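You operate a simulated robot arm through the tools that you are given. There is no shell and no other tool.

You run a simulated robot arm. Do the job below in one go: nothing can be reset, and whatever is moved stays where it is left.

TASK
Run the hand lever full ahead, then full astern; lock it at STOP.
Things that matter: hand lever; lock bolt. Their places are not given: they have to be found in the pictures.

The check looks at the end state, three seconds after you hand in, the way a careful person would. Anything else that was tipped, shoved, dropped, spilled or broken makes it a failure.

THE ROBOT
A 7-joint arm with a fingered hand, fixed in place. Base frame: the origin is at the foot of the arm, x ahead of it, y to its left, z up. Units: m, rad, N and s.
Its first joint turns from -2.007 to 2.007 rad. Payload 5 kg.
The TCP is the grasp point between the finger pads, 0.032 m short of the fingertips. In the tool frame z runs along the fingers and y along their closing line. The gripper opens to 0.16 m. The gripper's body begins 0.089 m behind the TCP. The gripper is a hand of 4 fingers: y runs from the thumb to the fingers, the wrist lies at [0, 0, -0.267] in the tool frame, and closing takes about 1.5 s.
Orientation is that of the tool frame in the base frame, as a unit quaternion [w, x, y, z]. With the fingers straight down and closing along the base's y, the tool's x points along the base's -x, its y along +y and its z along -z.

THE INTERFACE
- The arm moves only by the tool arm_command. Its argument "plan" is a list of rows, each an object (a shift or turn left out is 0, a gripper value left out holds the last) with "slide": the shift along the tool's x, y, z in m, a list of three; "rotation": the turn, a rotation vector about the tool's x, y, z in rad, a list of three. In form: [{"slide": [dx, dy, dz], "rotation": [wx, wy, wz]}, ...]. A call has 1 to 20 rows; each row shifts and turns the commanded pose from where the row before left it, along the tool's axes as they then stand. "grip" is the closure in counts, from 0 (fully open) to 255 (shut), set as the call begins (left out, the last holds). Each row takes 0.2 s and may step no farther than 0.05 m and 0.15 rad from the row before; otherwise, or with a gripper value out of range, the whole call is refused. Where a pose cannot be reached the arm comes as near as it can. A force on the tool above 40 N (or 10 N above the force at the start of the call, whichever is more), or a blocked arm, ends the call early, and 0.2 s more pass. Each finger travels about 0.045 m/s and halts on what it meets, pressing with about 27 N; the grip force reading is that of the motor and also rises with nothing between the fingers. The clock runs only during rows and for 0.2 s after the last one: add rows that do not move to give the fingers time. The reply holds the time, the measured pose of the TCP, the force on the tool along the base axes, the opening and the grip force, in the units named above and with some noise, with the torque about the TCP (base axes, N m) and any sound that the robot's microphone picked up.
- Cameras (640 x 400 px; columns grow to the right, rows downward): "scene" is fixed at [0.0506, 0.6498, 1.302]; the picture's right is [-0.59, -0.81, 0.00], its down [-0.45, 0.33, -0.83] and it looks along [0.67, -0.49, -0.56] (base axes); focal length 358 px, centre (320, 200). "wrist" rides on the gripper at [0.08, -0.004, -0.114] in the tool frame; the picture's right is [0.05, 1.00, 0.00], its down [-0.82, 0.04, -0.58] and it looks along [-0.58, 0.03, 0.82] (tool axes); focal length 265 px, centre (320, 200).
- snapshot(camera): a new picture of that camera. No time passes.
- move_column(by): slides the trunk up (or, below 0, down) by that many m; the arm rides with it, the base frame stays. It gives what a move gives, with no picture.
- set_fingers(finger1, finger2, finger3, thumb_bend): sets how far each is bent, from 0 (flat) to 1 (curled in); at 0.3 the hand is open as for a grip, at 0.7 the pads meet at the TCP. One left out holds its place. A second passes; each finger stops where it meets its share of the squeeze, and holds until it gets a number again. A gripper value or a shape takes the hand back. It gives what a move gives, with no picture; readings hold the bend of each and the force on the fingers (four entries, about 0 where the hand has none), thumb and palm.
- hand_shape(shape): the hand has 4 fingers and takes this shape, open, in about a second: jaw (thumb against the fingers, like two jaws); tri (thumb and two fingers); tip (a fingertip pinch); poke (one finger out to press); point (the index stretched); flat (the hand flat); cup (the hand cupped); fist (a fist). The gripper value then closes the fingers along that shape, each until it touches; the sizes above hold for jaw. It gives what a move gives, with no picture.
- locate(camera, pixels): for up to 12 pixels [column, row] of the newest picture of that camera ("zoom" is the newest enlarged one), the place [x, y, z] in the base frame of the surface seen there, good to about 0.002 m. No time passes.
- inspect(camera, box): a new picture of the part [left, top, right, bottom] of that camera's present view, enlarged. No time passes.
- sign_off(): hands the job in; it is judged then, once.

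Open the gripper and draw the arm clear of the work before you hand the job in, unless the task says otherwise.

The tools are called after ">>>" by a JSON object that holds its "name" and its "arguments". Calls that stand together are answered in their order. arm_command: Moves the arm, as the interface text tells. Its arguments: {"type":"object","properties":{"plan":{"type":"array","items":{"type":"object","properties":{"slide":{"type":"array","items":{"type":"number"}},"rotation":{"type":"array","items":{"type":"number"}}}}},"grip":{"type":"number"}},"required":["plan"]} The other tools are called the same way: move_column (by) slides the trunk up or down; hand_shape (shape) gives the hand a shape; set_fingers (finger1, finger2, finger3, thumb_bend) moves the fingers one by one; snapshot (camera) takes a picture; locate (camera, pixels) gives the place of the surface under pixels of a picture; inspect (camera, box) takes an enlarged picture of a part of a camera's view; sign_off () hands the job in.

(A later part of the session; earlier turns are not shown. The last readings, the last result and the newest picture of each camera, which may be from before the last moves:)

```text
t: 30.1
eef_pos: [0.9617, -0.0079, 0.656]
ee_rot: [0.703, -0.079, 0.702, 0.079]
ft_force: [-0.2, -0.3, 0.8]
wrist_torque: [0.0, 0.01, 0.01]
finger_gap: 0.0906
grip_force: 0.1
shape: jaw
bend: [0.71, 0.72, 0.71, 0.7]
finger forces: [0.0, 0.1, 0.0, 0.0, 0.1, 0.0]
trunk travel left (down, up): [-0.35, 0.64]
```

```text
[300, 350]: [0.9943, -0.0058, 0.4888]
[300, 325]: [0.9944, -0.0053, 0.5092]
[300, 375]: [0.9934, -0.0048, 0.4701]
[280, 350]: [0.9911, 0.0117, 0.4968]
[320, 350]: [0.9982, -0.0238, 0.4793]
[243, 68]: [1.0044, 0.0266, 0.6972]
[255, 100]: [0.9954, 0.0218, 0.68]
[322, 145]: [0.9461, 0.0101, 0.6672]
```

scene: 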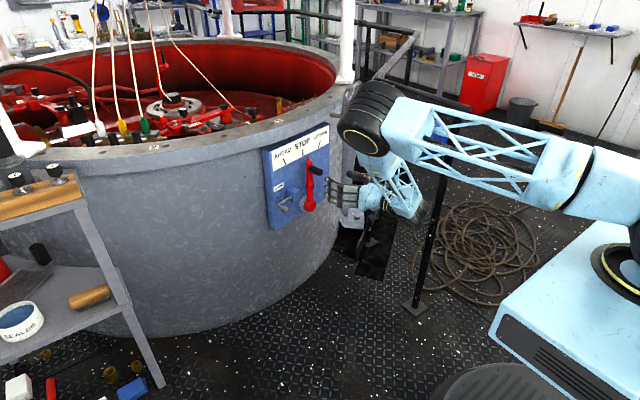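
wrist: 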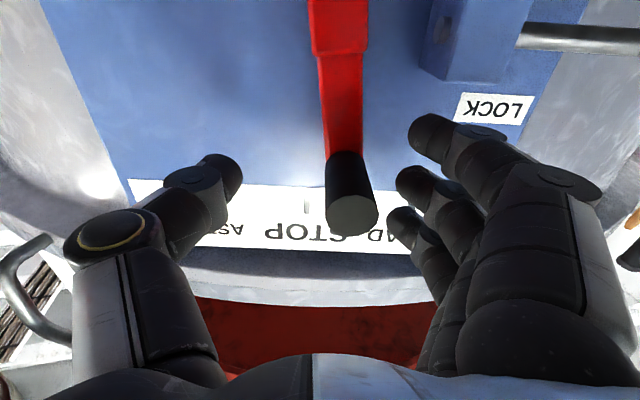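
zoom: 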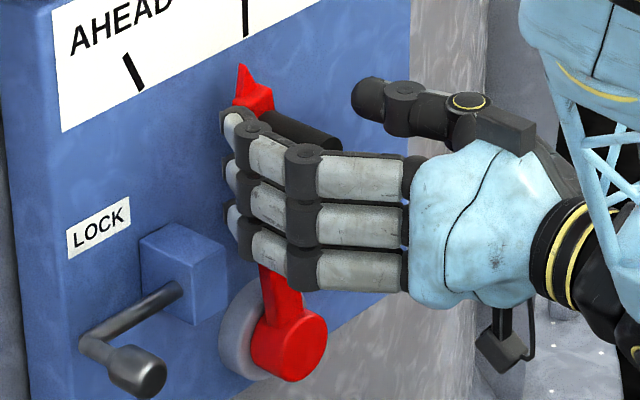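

The hub centre is near s≈0, z≈0.49, which gives a handle radius of about 0.168. I'll re-centre on the handle and turn the tool to match the lever's angle, then grip, so the hand can rotate with the lever.

>>> {"name": "arm_command", "arguments": {"plan": [{"slide": [0, 0.0147, -0.0025], "rotation": [0, 0, 0]}, {"rotation": [0, 0, -0.145]}, {}]}}

>>> {"name": "arm_command", "arguments": {"plan": [{}, {}, {}, {}, {}, {}, {}, {}, {}], "grip": 235}}

>>> {"name": "snapshot", "arguments": {"camera": "wrist"}}

```text
t: 30.9
eef_pos: [0.9549, 0.0067, 0.6566]
ee_rot: [0.707, -0.131, 0.695, 0.027]
ft_force: [0.4, 0.2, -0.1]
wrist_torque: [0.02, -0.03, 0.02]
finger_gap: 0.0906
grip_force: 0.0
shape: jaw
bend: [0.71, 0.72, 0.71, 0.7]
finger forces: [0.0, 0.0, 0.1, 0.1, 0.0, 0.0]
trunk travel left (down, up): [-0.35, 0.64]
```

```text
t: 32.9
eef_pos: [0.9557, 0.0045, 0.6576]
ee_rot: [0.707, -0.13, 0.694, 0.027]
ft_force: [7.1, -9.2, 0.8]
wrist_torque: [0.03, -0.01, -0.1]
finger_gap: 0.0071
grip_force: 27.3
shape: jaw
bend: [0.68, 0.72, 0.68, 0.7]
finger forces: [0.1, 11.4, 0.1, 0.0, 21.9, 0.0]
trunk travel left (down, up): [-0.35, 0.64]
```

```text
taken
```

wrist: 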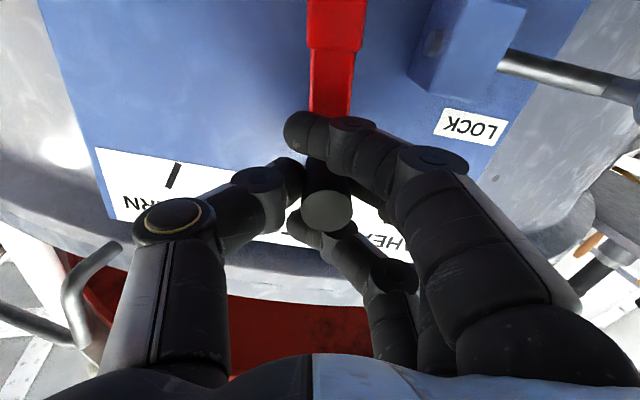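

The handle is gripped and the hand is aligned with the lever. I'll swing toward ASTERN, rotating with the lever.

>>> {"name": "arm_command", "arguments": {"plan": [{"slide": [0.0002, -0.0084, 0], "rotation": [0, 0, 0.05]}, {"slide": [0.0002, -0.0084, 0], "rotation": [0, 0, 0.05]}, {"slide": [0.0002, -0.0084, 0], "rotation": [0, 0, 0.05]}, {"slide": [0.0002, -0.0084, 0], "rotation": [0, 0, 0.05]}, {}]}}

>>> {"name": "snapshot", "arguments": {"camera": "wrist"}}

>>> {"name": "inspect", "arguments": {"camera": "scene", "box": [260, 130, 360, 240]}}

```text
t: 34.1
eef_pos: [0.9626, -0.0261, 0.6565]
ee_rot: [0.7, -0.06, 0.705, 0.098]
ft_force: [-3.6, 8.1, -7.1]
wrist_torque: [-0.15, 0.1, 0.54]
finger_gap: 0.0058
grip_force: 26.6
shape: jaw
bend: [0.68, 0.71, 0.68, 0.71]
finger forces: [0.0, 18.6, 0.0, 0.0, 10.4, 0.0]
trunk travel left (down, up): [-0.35, 0.64]
```

```text
taken
```

wrist: 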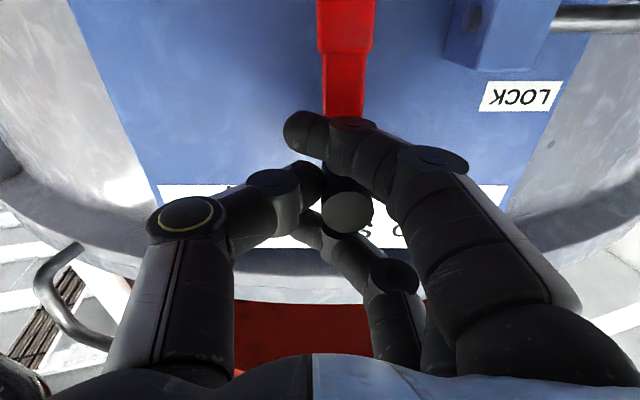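

```text
3.64 times, centred on (310, 185) of scene
```

zoom: 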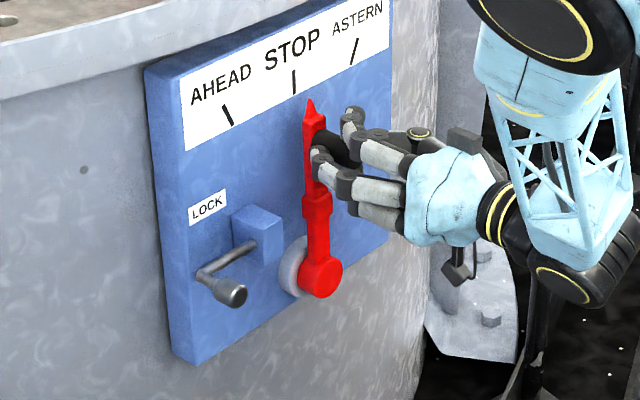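

The forces are smaller now and the lever is passing STOP. I'll keep going toward ASTERN.

>>> {"name": "arm_command", "arguments": {"plan": [{"slide": [0.0001, -0.0084, 0], "rotation": [0, 0, 0.05]}, {"slide": [0.0001, -0.0084, 0], "rotation": [0, 0, 0.05]}, {"slide": [0.0001, -0.0084, 0], "rotation": [0, 0, 0.05]}, {"slide": [0.0001, -0.0084, 0], "rotation": [0, 0, 0.05]}, {}]}}

>>> {"name": "snapshot", "arguments": {"camera": "wrist"}}

>>> {"name": "inspect", "arguments": {"camera": "scene", "box": [260, 130, 360, 240]}}

```text
t: 35.3
eef_pos: [0.9703, -0.0581, 0.6527]
ee_rot: [0.687, 0.01, 0.707, 0.167]
ft_force: [-3.6, 9.8, -8.0]
wrist_torque: [-0.19, 0.03, 0.5]
finger_gap: 0.0057
grip_force: 26.8
shape: jaw
bend: [0.68, 0.71, 0.68, 0.72]
finger forces: [0.0, 18.6, 0.1, 0.1, 10.4, 0.0]
trunk travel left (down, up): [-0.35, 0.64]
```

```text
taken
```

wrist: 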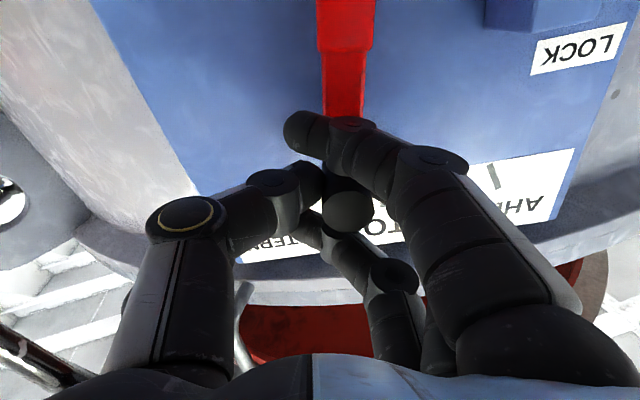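

```text
3.64 times, centred on (310, 185) of scene
```

zoom: 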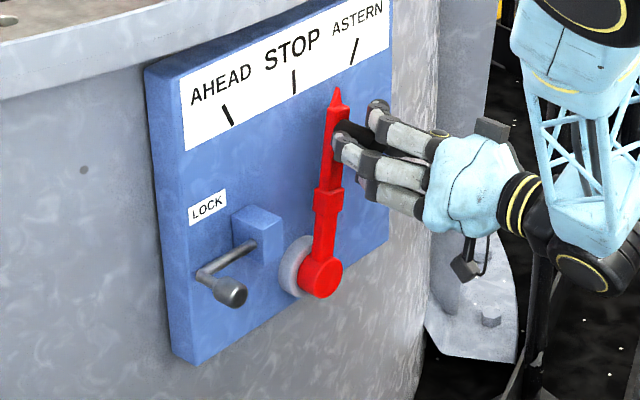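

Steady: about 10 N, with the pointer midway to ASTERN. I'll continue.

>>> {"name": "arm_command", "arguments": {"plan": [{"slide": [0.0001, -0.0084, 0], "rotation": [0, 0, 0.05]}, {"slide": [0.0001, -0.0084, 0], "rotation": [0, 0, 0.05]}, {"slide": [0.0001, -0.0084, 0], "rotation": [0, 0, 0.05]}, {"slide": [0.0001, -0.0084, 0], "rotation": [0, 0, 0.05]}, {}]}}

>>> {"name": "snapshot", "arguments": {"camera": "wrist"}}

>>> {"name": "inspect", "arguments": {"camera": "scene", "box": [260, 130, 360, 240]}}

```text
t: 36.5
eef_pos: [0.9776, -0.09, 0.6401]
ee_rot: [0.667, 0.081, 0.702, 0.235]
ft_force: [-8.9, 10.8, -8.8]
wrist_torque: [-0.18, -0.07, 0.63]
finger_gap: 0.006
grip_force: 27.0
shape: jaw
bend: [0.68, 0.71, 0.68, 0.72]
finger forces: [0.0, 19.0, 0.0, 0.1, 12.0, 0.1]
trunk travel left (down, up): [-0.35, 0.64]
```

```text
taken
```

wrist: 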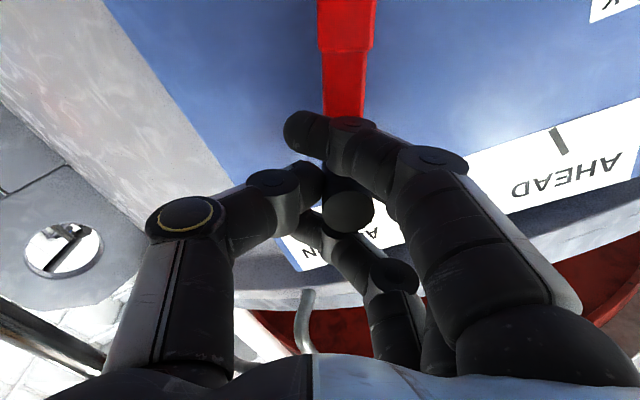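

```text
3.64 times, centred on (310, 185) of scene
```

zoom: 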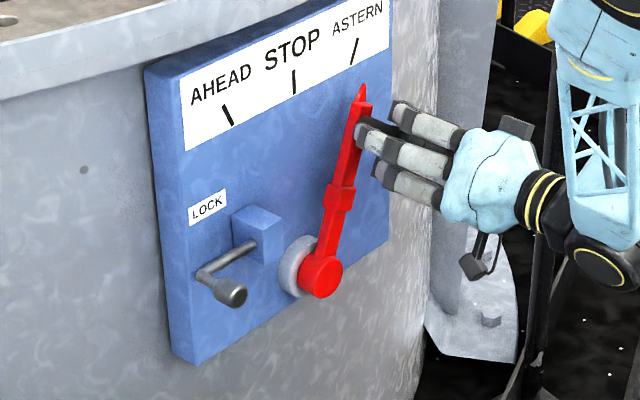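

The pointer is almost at the ASTERN mark. I'll push on in small steps until the stop is felt.

>>> {"name": "arm_command", "arguments": {"plan": [{"slide": [0.0001, -0.0067, 0], "rotation": [0, 0, 0.04]}, {"slide": [0, -0.005, 0], "rotation": [0, 0, 0.02]}, {}]}}

>>> {"name": "inspect", "arguments": {"camera": "scene", "box": [260, 130, 360, 240]}}

```text
t: 37.3
eef_pos: [0.9799, -0.0982, 0.6357]
ee_rot: [0.659, 0.103, 0.7, 0.255]
ft_force: [-9.9, 11.6, -11.3]
wrist_torque: [-0.24, -0.07, 0.65]
finger_gap: 0.0061
grip_force: 26.8
shape: jaw
bend: [0.68, 0.71, 0.68, 0.72]
finger forces: [0.0, 19.7, 0.0, 0.0, 11.6, 0.0]
trunk travel left (down, up): [-0.35, 0.64]
```

```text
3.64 times, centred on (310, 185) of scene
```

zoom: 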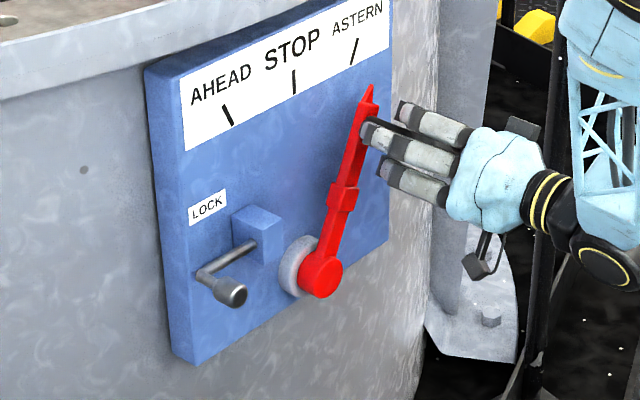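

No hard stop yet. I'll continue in small steps.

>>> {"name": "arm_command", "arguments": {"plan": [{"slide": [0.0001, -0.005, 0], "rotation": [0, 0, 0.025]}, {"slide": [0, -0.005, 0], "rotation": [0, 0, 0.02]}, {}]}}

>>> {"name": "inspect", "arguments": {"camera": "scene", "box": [260, 130, 360, 240]}}

```text
t: 38.1
eef_pos: [0.9808, -0.1057, 0.6309]
ee_rot: [0.654, 0.116, 0.697, 0.27]
ft_force: [-20.8, 27.3, -5.6]
wrist_torque: [-0.69, -0.36, 1.3]
finger_gap: 0.0077
grip_force: 27.5
shape: jaw
bend: [0.68, 0.7, 0.68, 0.74]
finger forces: [0.1, 26.8, 0.0, 0.0, 1.8, 0.1]
trunk travel left (down, up): [-0.35, 0.64]
```

```text
3.64 times, centred on (310, 185) of scene
```

zoom: 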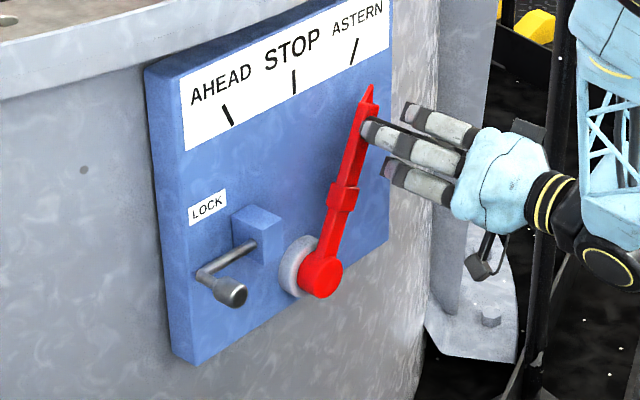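

The stop is reached: force jumped to about 35 N and the lever stopped moving at the mirror angle of AHEAD. Full astern is done. Now I'll swing back toward STOP, stopping a little short to check.

>>> {"name": "arm_command", "arguments": {"plan": [{"slide": [0, 0.0084, 0], "rotation": [0, 0, -0.05]}, {"slide": [0.0001, 0.0084, 0], "rotation": [0, 0, -0.05]}, {"slide": [0.0002, 0.0084, 0], "rotation": [0, 0, -0.05]}, {"slide": [0.0002, 0.0084, 0], "rotation": [0, 0, -0.05]}, {"slide": [0.0002, 0.0084, 0], "rotation": [0, 0, -0.05]}, {"slide": [0.0002, 0.0084, 0], "rotation": [0, 0, -0.05]}, {"slide": [0.0002, 0.0084, 0], "rotation": [0, 0, -0.05]}, {"slide": [0.0002, 0.0084, 0], "rotation": [0, 0, -0.05]}, {"slide": [0.0002, 0.0084, 0], "rotation": [0, 0, -0.05]}, {}]}}

>>> {"name": "snapshot", "arguments": {"camera": "wrist"}}

>>> {"name": "inspect", "arguments": {"camera": "scene", "box": [260, 130, 360, 240]}}

```text
t: 40.3
eef_pos: [0.9668, -0.0391, 0.6586]
ee_rot: [0.698, -0.042, 0.705, 0.118]
ft_force: [-21.1, -15.0, -1.1]
wrist_torque: [-0.11, -0.01, 0.08]
finger_gap: 0.0095
grip_force: 27.0
shape: jaw
bend: [0.68, 0.71, 0.68, 0.75]
finger forces: [0.1, 17.0, 0.0, 0.0, 26.6, 0.0]
trunk travel left (down, up): [-0.35, 0.64]
```

```text
taken
```

wrist: 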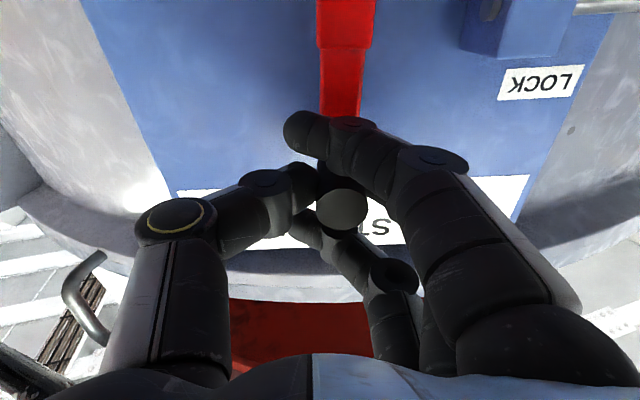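

```text
3.64 times, centred on (310, 185) of scene
```

zoom: 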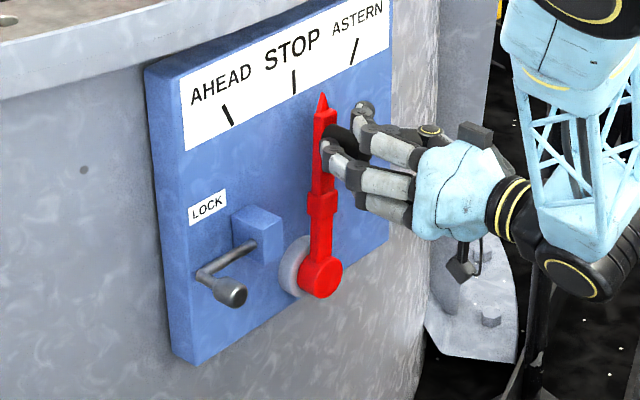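

The lever is about 0.1 rad short of STOP. For a precise finish I'll release, measure the handle and regrip centred.

>>> {"name": "arm_command", "arguments": {"plan": [{}, {}, {}, {}, {}, {}], "grip": 110}}

>>> {"name": "snapshot", "arguments": {"camera": "wrist"}}

>>> {"name": "inspect", "arguments": {"camera": "wrist", "box": [240, 100, 440, 260]}}

```text
t: 41.7
eef_pos: [0.9659, -0.0395, 0.6574]
ee_rot: [0.698, -0.041, 0.705, 0.117]
ft_force: [-0.5, 0.4, 0.2]
wrist_torque: [0.02, -0.02, 0.0]
finger_gap: 0.0905
grip_force: 0.0
shape: jaw
bend: [0.71, 0.72, 0.71, 0.7]
finger forces: [0.0, 0.0, 0.1, 0.0, 0.0, 0.0]
trunk travel left (down, up): [-0.35, 0.64]
```

```text
taken
```

wrist: 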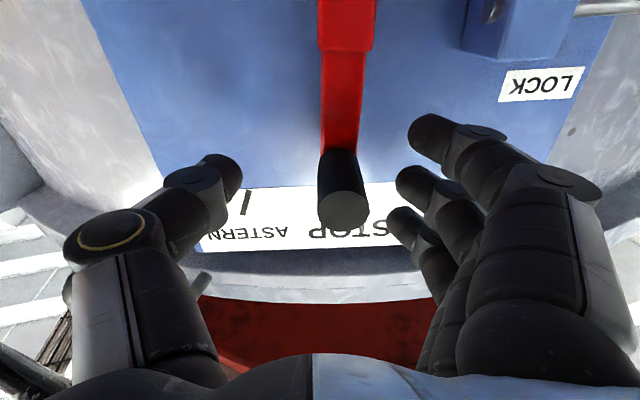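

```text
2.50 times, centred on (340, 180) of wrist
```

zoom: 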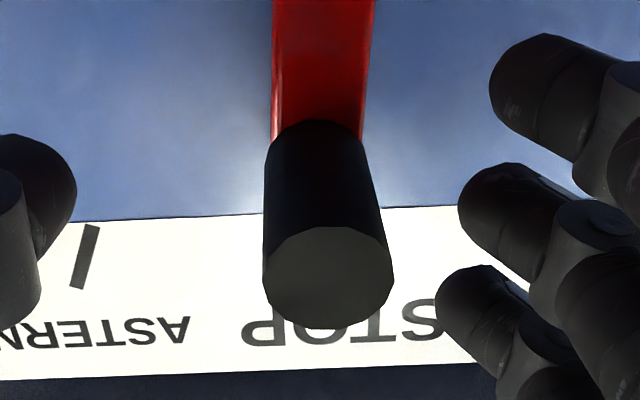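

>>> {"name": "locate", "arguments": {"camera": "zoom", "pixels": [[328, 278], [290, 290], [370, 290], [328, 245], [328, 315]]}}

>>> {"name": "locate", "arguments": {"camera": "wrist", "pixels": [[330, 25], [350, 25], [332, 100], [345, 100], [335, 50], [335, 75]]}}

```text
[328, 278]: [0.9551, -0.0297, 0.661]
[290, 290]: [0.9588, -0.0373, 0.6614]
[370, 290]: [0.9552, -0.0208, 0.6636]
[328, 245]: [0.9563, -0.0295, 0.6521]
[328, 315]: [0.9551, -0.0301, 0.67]
```

```text
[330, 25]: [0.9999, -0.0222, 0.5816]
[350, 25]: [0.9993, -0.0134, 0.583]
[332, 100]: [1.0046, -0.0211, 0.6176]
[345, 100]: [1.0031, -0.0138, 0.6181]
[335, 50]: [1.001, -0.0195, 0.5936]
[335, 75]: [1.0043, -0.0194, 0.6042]
```

The handle centre is at s≈-0.0105, about 0.07 rad short of STOP, and the TCP at s≈-0.0225 is off centre by 12 mm. I'll re-centre, regrip and move the last 12 mm.

>>> {"name": "arm_command", "arguments": {"plan": [{"slide": [0, 0.012, 0], "rotation": [0, 0, -0.04]}, {}]}}

>>> {"name": "arm_command", "arguments": {"plan": [{}, {}, {}, {}, {}, {}, {}, {}, {}], "grip": 235}}

>>> {"name": "arm_command", "arguments": {"plan": [{"slide": [0, 0.006, 0], "rotation": [0, 0, -0.035]}, {"slide": [0, 0.006, 0], "rotation": [0, 0, -0.035]}, {}, {}]}}

>>> {"name": "inspect", "arguments": {"camera": "scene", "box": [260, 130, 360, 240]}}

```text
t: 42.3
eef_pos: [0.964, -0.0268, 0.6574]
ee_rot: [0.7, -0.055, 0.705, 0.103]
ft_force: [-0.5, -0.5, -0.2]
wrist_torque: [0.02, 0.01, -0.01]
finger_gap: 0.0905
grip_force: 0.0
shape: jaw
bend: [0.71, 0.72, 0.71, 0.7]
finger forces: [0.1, 0.0, 0.0, 0.0, 0.0, 0.0]
trunk travel left (down, up): [-0.35, 0.64]
```

```text
t: 44.3
eef_pos: [0.9628, -0.0291, 0.6571]
ee_rot: [0.7, -0.055, 0.705, 0.103]
ft_force: [7.8, -8.2, -1.4]
wrist_torque: [0.0, 0.03, -0.05]
finger_gap: 0.0077
grip_force: 27.4
shape: jaw
bend: [0.68, 0.72, 0.68, 0.7]
finger forces: [0.0, 11.4, 0.1, 0.0, 21.7, 0.0]
trunk travel left (down, up): [-0.35, 0.64]
```

```text
t: 45.3
eef_pos: [0.9598, -0.0152, 0.659]
ee_rot: [0.703, -0.08, 0.702, 0.078]
ft_force: [8.3, -8.2, -0.7]
wrist_torque: [-0.01, 0.03, -0.08]
finger_gap: 0.0073
grip_force: 26.3
shape: jaw
bend: [0.68, 0.72, 0.68, 0.7]
finger forces: [0.0, 10.9, 0.0, 0.0, 21.0, 0.0]
trunk travel left (down, up): [-0.35, 0.64]
```

```text
3.64 times, centred on (310, 185) of scene
```

zoom: 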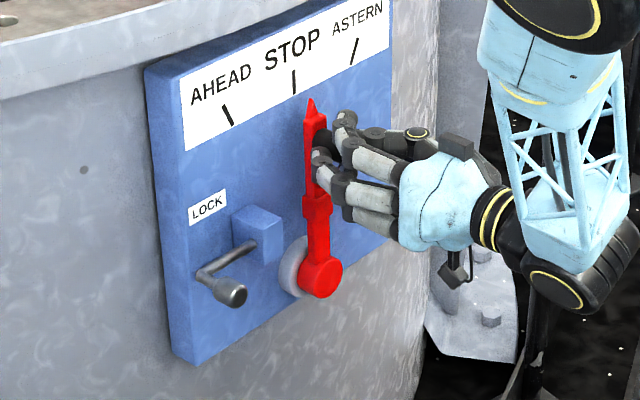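

The pointer looks close to STOP, perhaps a touch toward AHEAD. I'll release and measure precisely.

>>> {"name": "arm_command", "arguments": {"plan": [{}, {}, {}, {}, {}, {}], "grip": 100}}

>>> {"name": "arm_command", "arguments": {"plan": [{"slide": [0, 0, -0.04]}, {"slide": [0, 0, -0.04]}, {"slide": [0, 0, -0.035]}, {}]}}

>>> {"name": "snapshot", "arguments": {"camera": "wrist"}}

>>> {"name": "inspect", "arguments": {"camera": "scene", "box": [275, 150, 335, 220]}}

```text
t: 46.7
eef_pos: [0.9605, -0.0155, 0.6591]
ee_rot: [0.703, -0.079, 0.702, 0.078]
ft_force: [0.1, 0.0, -0.4]
wrist_torque: [-0.02, -0.01, -0.02]
finger_gap: 0.0972
grip_force: 0.0
shape: jaw
bend: [0.71, 0.71, 0.71, 0.69]
finger forces: [0.0, 0.0, 0.1, 0.1, 0.0, 0.0]
trunk travel left (down, up): [-0.35, 0.64]
```

```text
t: 47.7
eef_pos: [0.8479, -0.0418, 0.6588]
ee_rot: [0.703, -0.081, 0.702, 0.079]
ft_force: [1.0, 0.1, 0.2]
wrist_torque: [0.0, 0.01, 0.03]
finger_gap: 0.0972
grip_force: 0.1
shape: jaw
bend: [0.71, 0.71, 0.71, 0.69]
finger forces: [0.0, 0.0, 0.1, 0.0, 0.1, 0.0]
trunk travel left (down, up): [-0.35, 0.64]
```

```text
taken
```

wrist: 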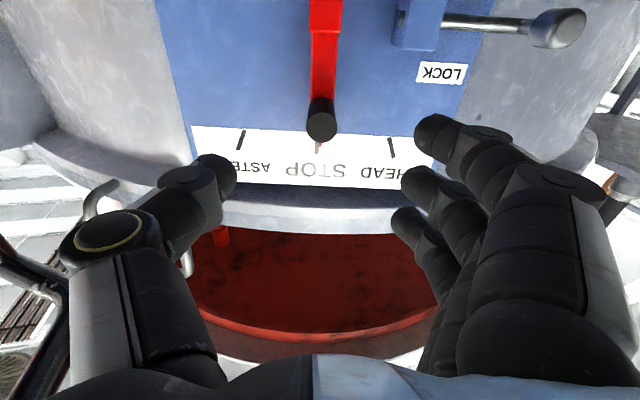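

```text
5.71 times, centred on (305, 185) of scene
```

zoom: 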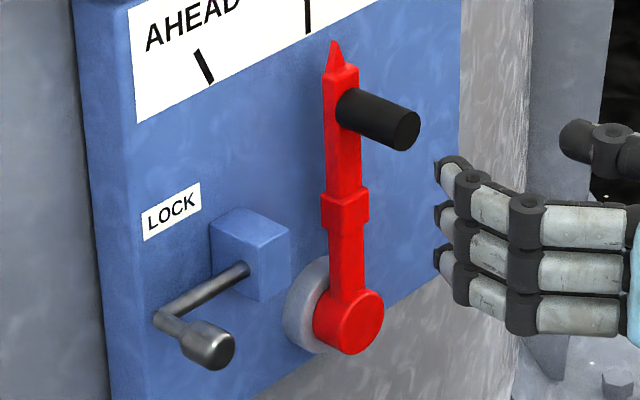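

Compared with the start (tip at zoom (338,38), now (333,40)), the lever is about 0.02 rad toward AHEAD. I'll get positions from the wrist view.

>>> {"name": "inspect", "arguments": {"camera": "wrist", "box": [220, 0, 420, 170]}}

>>> {"name": "locate", "arguments": {"camera": "zoom", "pixels": [[322, 300], [288, 300], [356, 300], [298, 130], [350, 130], [292, 40], [368, 40], [320, 270], [320, 330], [325, 200], [315, 340], [322, 190]]}}

```text
2.35 times, centred on (320, 85) of wrist
```

zoom: 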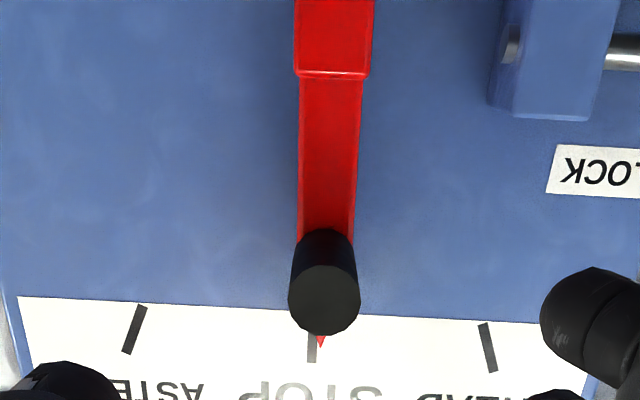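

```text
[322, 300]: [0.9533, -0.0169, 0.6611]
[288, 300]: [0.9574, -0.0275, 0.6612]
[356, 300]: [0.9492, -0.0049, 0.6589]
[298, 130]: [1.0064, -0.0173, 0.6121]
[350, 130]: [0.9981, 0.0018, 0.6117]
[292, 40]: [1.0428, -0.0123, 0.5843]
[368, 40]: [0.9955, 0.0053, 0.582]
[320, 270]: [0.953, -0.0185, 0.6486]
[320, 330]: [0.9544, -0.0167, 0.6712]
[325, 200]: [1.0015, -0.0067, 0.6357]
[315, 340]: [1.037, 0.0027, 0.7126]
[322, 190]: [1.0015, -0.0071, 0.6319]
```

The same wrist framing shows the handle 7 zoom pixels (≈2.5 mm) toward AHEAD of its original locked place. I'll go back in with the jaws part-closed as a loose cage, then nudge it toward ASTERN by that amount.

>>> {"name": "arm_command", "arguments": {"plan": [{}, {}, {}, {}, {}, {}], "grip": 180}}

>>> {"name": "arm_command", "arguments": {"plan": [{"slide": [0, 0.002, 0.03]}, {"slide": [0, 0, 0.03]}, {"slide": [0, 0, 0.03]}, {"slide": [0, 0, 0.023]}, {}]}}

>>> {"name": "snapshot", "arguments": {"camera": "wrist"}}

>>> {"name": "inspect", "arguments": {"camera": "scene", "box": [275, 150, 335, 220]}}

```text
t: 49.1
eef_pos: [0.8476, -0.0421, 0.6587]
ee_rot: [0.703, -0.079, 0.703, 0.079]
ft_force: [-0.9, 0.0, 0.7]
wrist_torque: [-0.01, -0.01, 0.0]
finger_gap: 0.0476
grip_force: 0.1
shape: jaw
bend: [0.73, 0.73, 0.73, 0.7]
finger forces: [0.0, 0.0, 0.0, 0.0, 0.0, 0.0]
trunk travel left (down, up): [-0.35, 0.64]
```

```text
t: 50.3
eef_pos: [0.959, -0.0131, 0.6588]
ee_rot: [0.703, -0.079, 0.703, 0.079]
ft_force: [-0.1, 0.7, -1.3]
wrist_torque: [0.01, 0.03, 0.03]
finger_gap: 0.0474
grip_force: 0.0
shape: jaw
bend: [0.73, 0.73, 0.73, 0.7]
finger forces: [0.0, 0.0, 0.0, 0.0, 0.0, 0.0]
trunk travel left (down, up): [-0.35, 0.64]
```

```text
taken
```

wrist: 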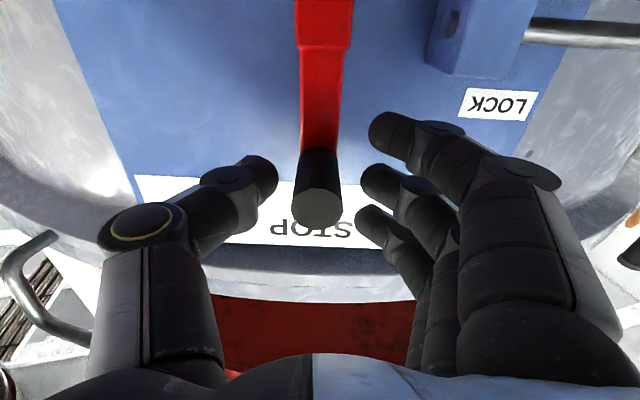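

```text
5.71 times, centred on (305, 185) of scene
```

zoom: 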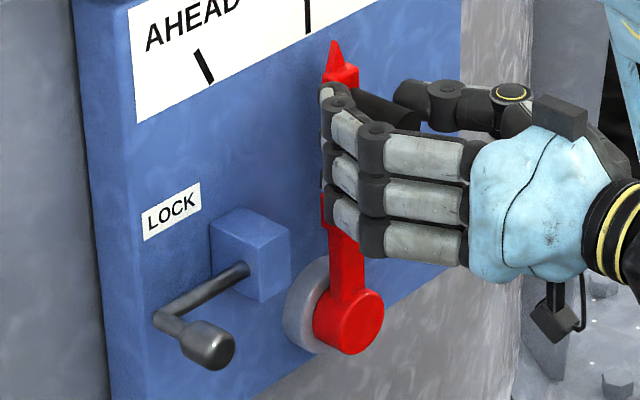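

The handle sits between thumb and fingers with about 1 cm clearance on the finger side. I'll nudge toward ASTERN (tool -y) in 2 mm steps until contact.

>>> {"name": "arm_command", "arguments": {"plan": [{"slide": [0, -0.002, 0]}, {"slide": [0, -0.002, 0]}, {"slide": [0, -0.002, 0]}, {"slide": [0, -0.002, 0]}, {}]}}

>>> {"name": "snapshot", "arguments": {"camera": "wrist"}}

>>> {"name": "inspect", "arguments": {"camera": "scene", "box": [275, 150, 335, 220]}}

```text
t: 51.5
eef_pos: [0.9596, -0.0214, 0.658]
ee_rot: [0.703, -0.081, 0.702, 0.079]
ft_force: [0.3, 0.1, -0.3]
wrist_torque: [0.04, -0.03, -0.06]
finger_gap: 0.0477
grip_force: 0.0
shape: jaw
bend: [0.73, 0.73, 0.73, 0.7]
finger forces: [0.0, 0.0, 0.0, 0.0, 0.0, 0.0]
trunk travel left (down, up): [-0.35, 0.64]
```

```text
taken
```

wrist: 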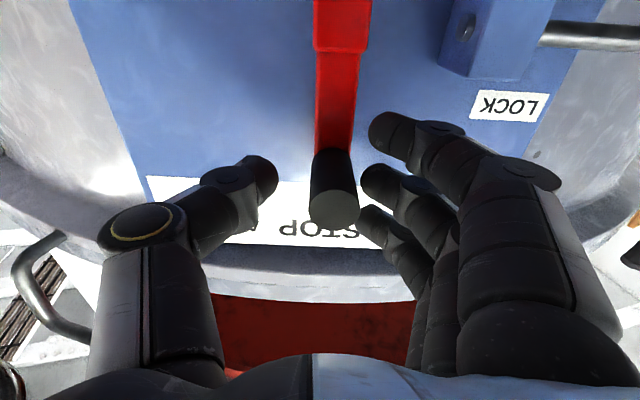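

```text
5.71 times, centred on (305, 185) of scene
```

zoom: 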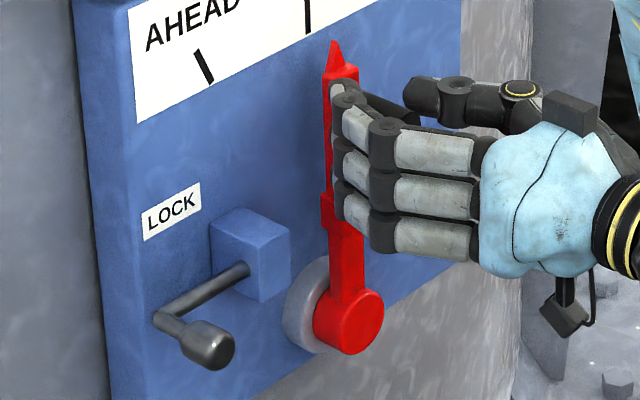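

Almost touching and no force yet. I'll move another 4 mm in 1 mm steps.

>>> {"name": "arm_command", "arguments": {"plan": [{"slide": [0, -0.001, 0]}, {"slide": [0, -0.001, 0]}, {"slide": [0, -0.001, 0]}, {"slide": [0, -0.001, 0]}, {}]}}

>>> {"name": "inspect", "arguments": {"camera": "scene", "box": [275, 150, 335, 220]}}

```text
t: 52.7
eef_pos: [0.9597, -0.0277, 0.6575]
ee_rot: [0.703, -0.079, 0.702, 0.079]
ft_force: [0.5, 1.1, -0.3]
wrist_torque: [-0.02, 0.03, 0.03]
finger_gap: 0.0475
grip_force: 0.1
shape: jaw
bend: [0.73, 0.73, 0.73, 0.7]
finger forces: [0.0, 0.7, 0.0, 0.0, 0.1, 0.1]
trunk travel left (down, up): [-0.35, 0.64]
```

```text
5.71 times, centred on (305, 185) of scene
```

zoom: 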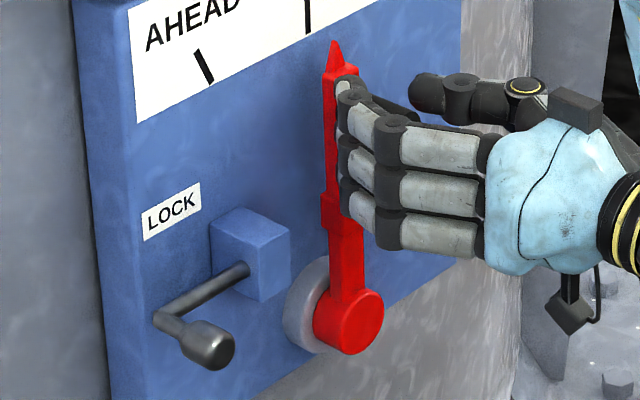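

Contact has just been made (0.7 N on the middle finger). I'll continue in 1 mm steps.

>>> {"name": "arm_command", "arguments": {"plan": [{"slide": [0, -0.001, 0]}, {"slide": [0, -0.001, 0]}, {"slide": [0, -0.001, 0]}, {}, {}]}}

>>> {"name": "inspect", "arguments": {"camera": "scene", "box": [275, 150, 335, 220]}}

```text
t: 53.9
eef_pos: [0.9606, -0.0281, 0.6577]
ee_rot: [0.703, -0.079, 0.702, 0.078]
ft_force: [-0.4, 2.3, 0.2]
wrist_torque: [0.01, 0.0, 0.04]
finger_gap: 0.0482
grip_force: 0.0
shape: jaw
bend: [0.73, 0.73, 0.73, 0.7]
finger forces: [0.0, 2.2, 0.0, 0.0, 0.0, 0.1]
trunk travel left (down, up): [-0.35, 0.64]
```

```text
5.71 times, centred on (305, 185) of scene
```

zoom: 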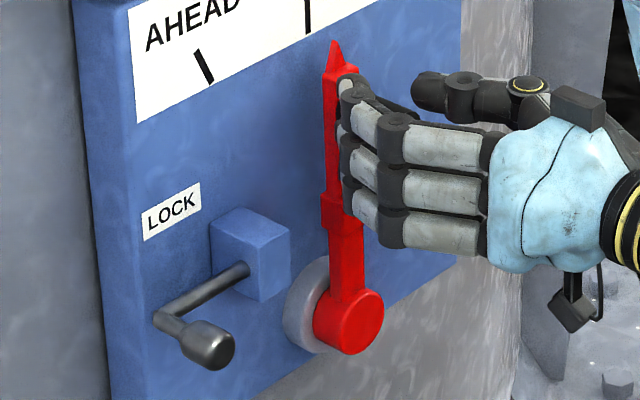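

Force is 2.2 N and the lever is holding on its friction. I'll keep pushing gently and watch for the pointer reaching zoom column 338.

>>> {"name": "arm_command", "arguments": {"plan": [{"slide": [0, -0.001, 0]}, {"slide": [0, -0.001, 0]}, {"slide": [0, -0.001, 0]}, {"slide": [0, -0.001, 0]}, {}]}}

>>> {"name": "inspect", "arguments": {"camera": "scene", "box": [275, 150, 335, 220]}}

```text
t: 55.1
eef_pos: [0.9615, -0.0324, 0.6578]
ee_rot: [0.703, -0.08, 0.702, 0.079]
ft_force: [-4.5, 4.1, -0.3]
wrist_torque: [-0.01, -0.04, 0.18]
finger_gap: 0.049
grip_force: 0.1
shape: jaw
bend: [0.73, 0.73, 0.73, 0.7]
finger forces: [0.0, 4.6, 0.0, 0.0, 0.1, 0.0]
trunk travel left (down, up): [-0.35, 0.64]
```

```text
5.71 times, centred on (305, 185) of scene
```

zoom: 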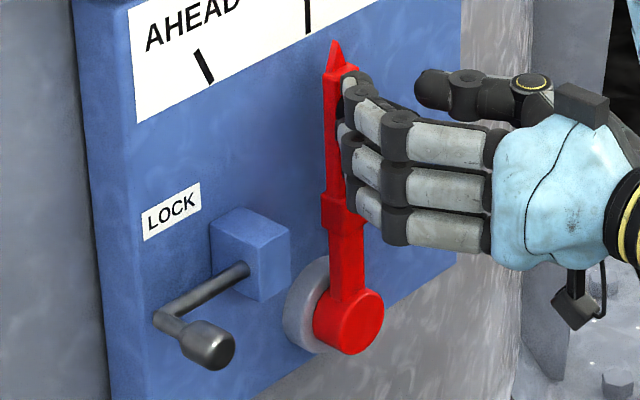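

At 4.6 N there is no motion yet, and about 8–9 N moved the lever before. I'll continue.

>>> {"name": "arm_command", "arguments": {"plan": [{"slide": [0, -0.001, 0]}, {"slide": [0, -0.001, 0]}, {"slide": [0, -0.001, 0]}, {"slide": [0, -0.001, 0]}, {}]}}

>>> {"name": "inspect", "arguments": {"camera": "scene", "box": [275, 150, 335, 220]}}

```text
t: 56.3
eef_pos: [0.9629, -0.0369, 0.6576]
ee_rot: [0.703, -0.08, 0.702, 0.079]
ft_force: [-6.8, 5.7, -1.5]
wrist_torque: [-0.02, -0.02, 0.28]
finger_gap: 0.0501
grip_force: 0.0
shape: jaw
bend: [0.73, 0.72, 0.73, 0.7]
finger forces: [0.0, 6.9, 0.0, 0.0, 0.1, 0.1]
trunk travel left (down, up): [-0.35, 0.64]
```

```text
5.71 times, centred on (305, 185) of scene
```

zoom: 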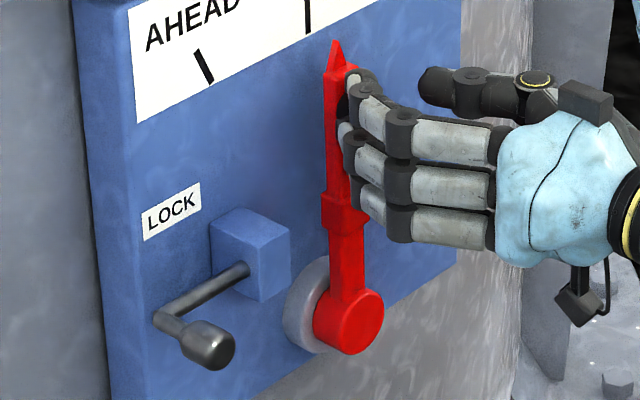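

The lever is just beginning to move, with the tip near column 334. I'll take smaller increments with a check each time.

>>> {"name": "arm_command", "arguments": {"plan": [{"slide": [0, -0.001, 0]}, {"slide": [0, -0.001, 0]}, {}, {}]}}

>>> {"name": "inspect", "arguments": {"camera": "scene", "box": [290, 150, 320, 170]}}

>>> {"name": "inspect", "arguments": {"camera": "scene", "box": [275, 150, 335, 220]}}

```text
t: 57.3
eef_pos: [0.9644, -0.038, 0.6583]
ee_rot: [0.703, -0.08, 0.702, 0.078]
ft_force: [-7.9, 6.9, 0.9]
wrist_torque: [-0.02, 0.01, 0.39]
finger_gap: 0.0505
grip_force: 0.1
shape: jaw
bend: [0.73, 0.72, 0.73, 0.7]
finger forces: [0.0, 7.8, 0.1, 0.0, 0.0, 0.1]
trunk travel left (down, up): [-0.35, 0.64]
```

```text
16.00 times, centred on (305, 160) of scene
```

zoom: 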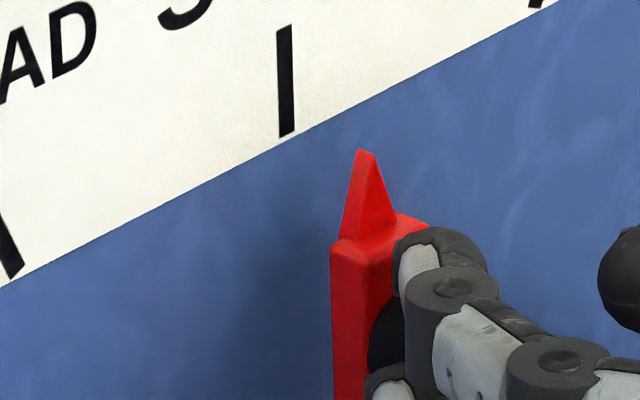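

```text
5.71 times, centred on (305, 185) of scene
```

zoom: 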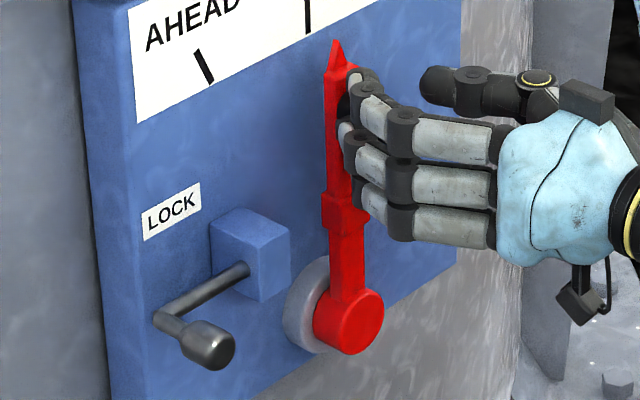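

At 16x the tip is at column 363, and its original STOP place corresponds to about column 370. I need about 2 mm more at the handle.

>>> {"name": "arm_command", "arguments": {"plan": [{"slide": [0, -0.001, 0]}, {"slide": [0, -0.001, 0]}, {}, {}]}}

>>> {"name": "inspect", "arguments": {"camera": "scene", "box": [290, 150, 320, 170]}}

```text
t: 58.3
eef_pos: [0.9643, -0.0402, 0.6593]
ee_rot: [0.703, -0.08, 0.702, 0.078]
ft_force: [-7.2, 5.7, -1.7]
wrist_torque: [-0.05, 0.03, 0.41]
finger_gap: 0.051
grip_force: 0.0
shape: jaw
bend: [0.73, 0.72, 0.73, 0.7]
finger forces: [0.0, 8.4, 0.0, 0.1, 0.0, 0.0]
trunk travel left (down, up): [-0.35, 0.64]
```

```text
16.00 times, centred on (305, 160) of scene
```

zoom: 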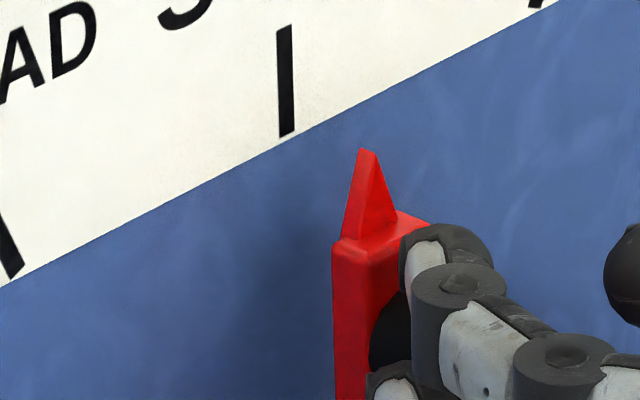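

The tip moved about 2 px, to 365. I'll nudge 3 mm more.

>>> {"name": "arm_command", "arguments": {"plan": [{"slide": [0, -0.001, 0]}, {"slide": [0, -0.001, 0]}, {"slide": [0, -0.001, 0]}, {}, {}]}}

>>> {"name": "inspect", "arguments": {"camera": "scene", "box": [290, 150, 320, 170]}}

```text
t: 59.5
eef_pos: [0.9651, -0.043, 0.6595]
ee_rot: [0.703, -0.081, 0.702, 0.078]
ft_force: [-8.4, 8.0, -0.6]
wrist_torque: [-0.08, 0.02, 0.46]
finger_gap: 0.0518
grip_force: 0.0
shape: jaw
bend: [0.73, 0.72, 0.73, 0.7]
finger forces: [0.1, 9.6, 0.0, 0.0, 0.0, 0.0]
trunk travel left (down, up): [-0.35, 0.64]
```

```text
16.00 times, centred on (305, 160) of scene
```

zoom: 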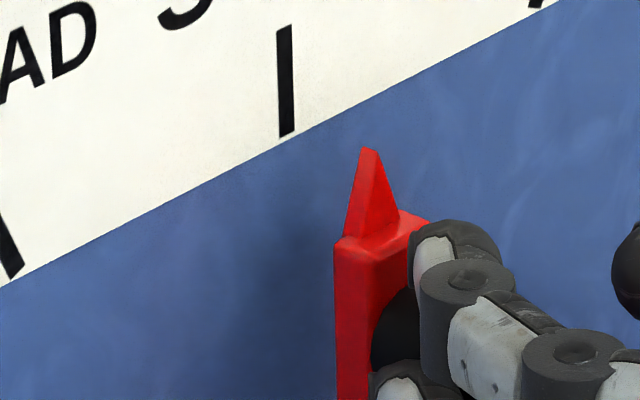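

The tip is at 368. I'll add one last millimetre, then back off and verify against the original wrist view.

>>> {"name": "arm_command", "arguments": {"plan": [{"slide": [0, -0.001, 0]}, {}, {}]}}

>>> {"name": "inspect", "arguments": {"camera": "scene", "box": [290, 150, 320, 170]}}

```text
t: 60.3
eef_pos: [0.9648, -0.0444, 0.6582]
ee_rot: [0.703, -0.079, 0.702, 0.078]
ft_force: [-8.5, 8.0, 0.5]
wrist_torque: [-0.02, 0.03, 0.47]
finger_gap: 0.0522
grip_force: 0.0
shape: jaw
bend: [0.73, 0.72, 0.73, 0.7]
finger forces: [0.0, 9.7, 0.2, 0.1, 0.1, 0.0]
trunk travel left (down, up): [-0.35, 0.64]
```

```text
16.00 times, centred on (305, 160) of scene
```

zoom: 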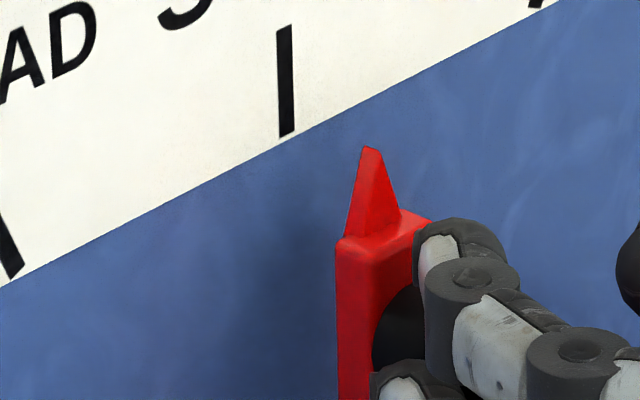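

The tip is now at column 370, as at the start. I'll back off the contact, retract to the earlier viewing position and compare.

>>> {"name": "arm_command", "arguments": {"plan": [{"slide": [0, 0.011, 0]}, {"slide": [0, 0.012, 0]}, {}, {"slide": [0, 0, -0.04]}, {"slide": [0, 0, -0.04]}, {"slide": [0, 0, -0.032]}, {}]}}

>>> {"name": "inspect", "arguments": {"camera": "wrist", "box": [220, 0, 420, 170]}}

>>> {"name": "inspect", "arguments": {"camera": "scene", "box": [275, 150, 335, 220]}}

```text
t: 61.9
eef_pos: [0.8493, -0.0474, 0.6578]
ee_rot: [0.704, -0.079, 0.702, 0.077]
ft_force: [-0.6, -0.1, -0.2]
wrist_torque: [0.01, 0.01, 0.01]
finger_gap: 0.0477
grip_force: 0.0
shape: jaw
bend: [0.73, 0.73, 0.73, 0.7]
finger forces: [0.0, 0.0, 0.0, 0.1, 0.0, 0.0]
trunk travel left (down, up): [-0.35, 0.64]
```

```text
2.35 times, centred on (320, 85) of wrist
```

zoom: 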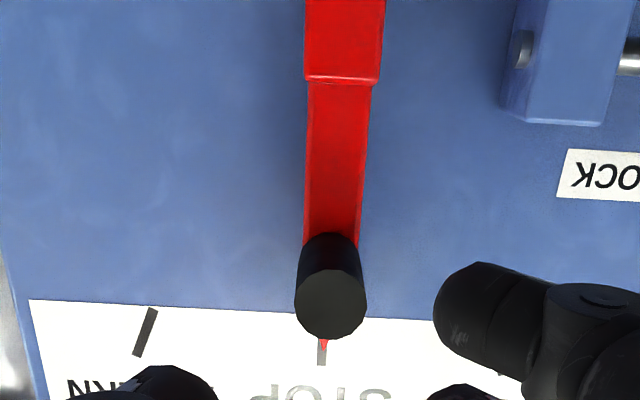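

```text
5.71 times, centred on (305, 185) of scene
```

zoom: 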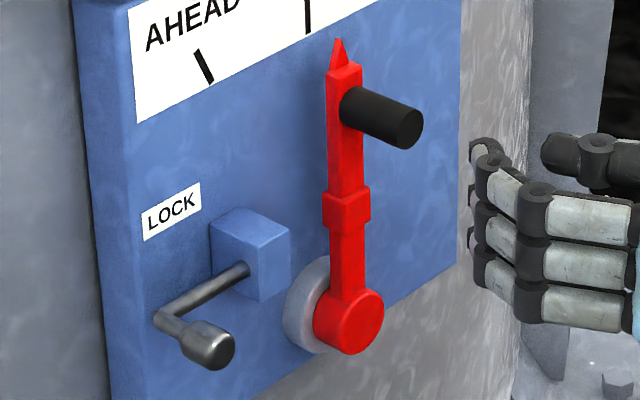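

The lever now matches its original STOP placement within a pixel (tip (338,39), handle edge at 424). Next I'll move to the withdrawn bolt knob at s≈0.168, z≈0.580 with the jaws open.

>>> {"name": "arm_command", "arguments": {"plan": [{"slide": [0.0194, 0.0431, 0]}, {"slide": [0.0194, 0.0431, 0]}, {"slide": [0.0194, 0.0431, 0]}, {"slide": [0.0194, 0.0431, 0]}, {}, {}], "grip": 90}}

>>> {"name": "snapshot", "arguments": {"camera": "wrist"}}

>>> {"name": "locate", "arguments": {"camera": "wrist", "pixels": [[318, 115], [310, 115], [326, 115], [318, 108]]}}

```text
t: 63.3
eef_pos: [0.8127, 0.1226, 0.5787]
ee_rot: [0.703, -0.08, 0.702, 0.078]
ft_force: [-0.1, 0.4, 0.9]
wrist_torque: [0.0, 0.0, -0.04]
finger_gap: 0.1034
grip_force: 0.0
shape: jaw
bend: [0.7, 0.7, 0.7, 0.67]
finger forces: [0.1, 0.1, 0.0, 0.1, 0.0, 0.1]
trunk travel left (down, up): [-0.35, 0.64]
```

```text
taken
```

wrist: 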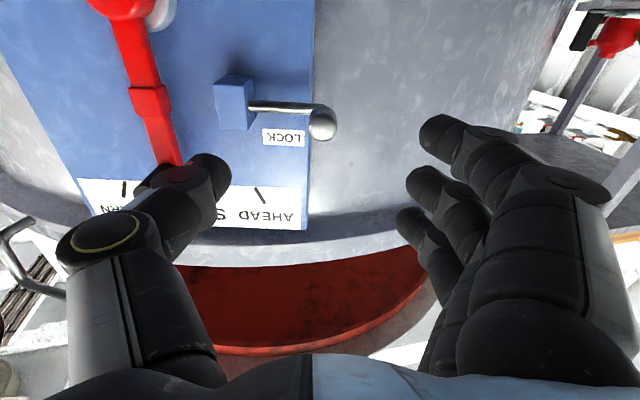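

```text
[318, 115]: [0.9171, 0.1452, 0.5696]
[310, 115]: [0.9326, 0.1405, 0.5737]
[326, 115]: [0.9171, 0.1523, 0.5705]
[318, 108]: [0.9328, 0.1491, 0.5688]
```

The knob at wrist (322,124) is in line with the TCP. I'll advance around it and close.

>>> {"name": "arm_command", "arguments": {"plan": [{"slide": [-0.0015, 0, 0.03]}, {"slide": [0, 0, 0.03]}, {"slide": [0, 0, 0.03]}, {"slide": [0, 0, 0.015]}, {}]}}

>>> {"name": "snapshot", "arguments": {"camera": "wrist"}}

>>> {"name": "arm_command", "arguments": {"plan": [{}, {}, {}, {}, {}, {}, {}, {}, {}], "grip": 235}}

>>> {"name": "snapshot", "arguments": {"camera": "wrist"}}

```text
t: 64.5
eef_pos: [0.9154, 0.1465, 0.5808]
ee_rot: [0.703, -0.08, 0.702, 0.079]
ft_force: [0.4, -0.3, 0.8]
wrist_torque: [-0.02, 0.0, 0.01]
finger_gap: 0.1034
grip_force: 0.0
shape: jaw
bend: [0.7, 0.7, 0.7, 0.67]
finger forces: [0.1, 0.0, 0.1, 0.1, 0.1, 0.0]
trunk travel left (down, up): [-0.35, 0.64]
```

```text
taken
```

wrist: 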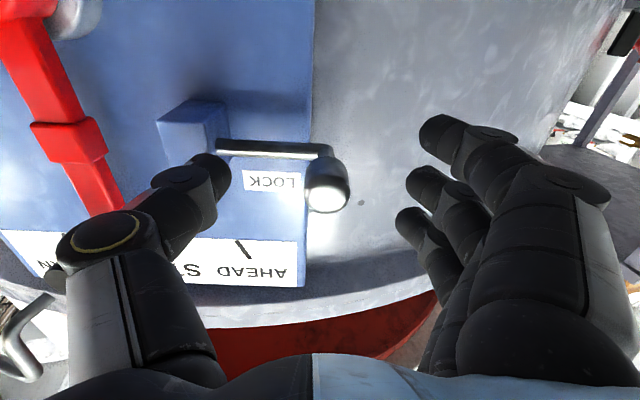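

```text
t: 66.5
eef_pos: [0.914, 0.1451, 0.5802]
ee_rot: [0.704, -0.078, 0.702, 0.076]
ft_force: [4.6, -5.1, 1.5]
wrist_torque: [-0.02, -0.02, 0.03]
finger_gap: 0.0051
grip_force: 26.5
shape: jaw
bend: [0.68, 0.72, 0.68, 0.7]
finger forces: [0.1, 13.9, 0.1, 0.1, 18.9, 0.1]
trunk travel left (down, up): [-0.35, 0.64]
```

```text
taken
```

wrist: 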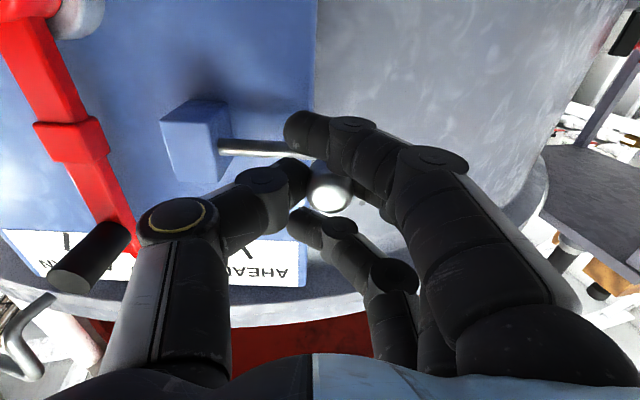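

The knob is gripped. I'll push the bolt back toward the lever (tool -y), 35 mm first.

>>> {"name": "arm_command", "arguments": {"plan": [{"slide": [0, -0.005, 0.0001]}, {"slide": [0, -0.005, 0.0001]}, {"slide": [0, -0.005, 0.0001]}, {"slide": [0, -0.005, 0.0001]}, {"slide": [0, -0.005, 0.0001]}, {"slide": [0, -0.005, 0.0001]}, {"slide": [0, -0.005, 0.0001]}, {}]}}

>>> {"name": "snapshot", "arguments": {"camera": "wrist"}}

>>> {"name": "inspect", "arguments": {"camera": "scene", "box": [275, 150, 335, 220]}}

```text
t: 68.3
eef_pos: [0.9236, 0.1113, 0.582]
ee_rot: [0.703, -0.08, 0.702, 0.079]
ft_force: [-0.1, 2.4, 3.7]
wrist_torque: [0.05, -0.05, 0.29]
finger_gap: 0.0043
grip_force: 27.0
shape: jaw
bend: [0.68, 0.72, 0.68, 0.7]
finger forces: [0.0, 17.1, 0.0, 0.0, 15.1, 0.0]
trunk travel left (down, up): [-0.35, 0.64]
```

```text
taken
```

wrist: 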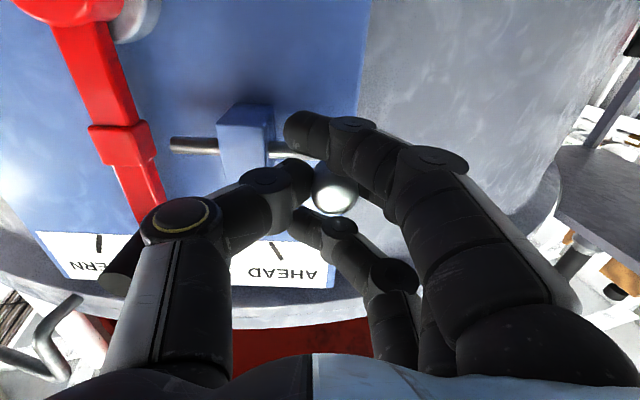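

```text
5.71 times, centred on (305, 185) of scene
```

zoom: 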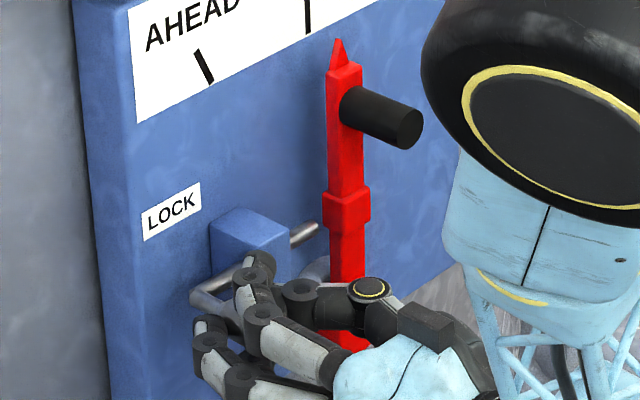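

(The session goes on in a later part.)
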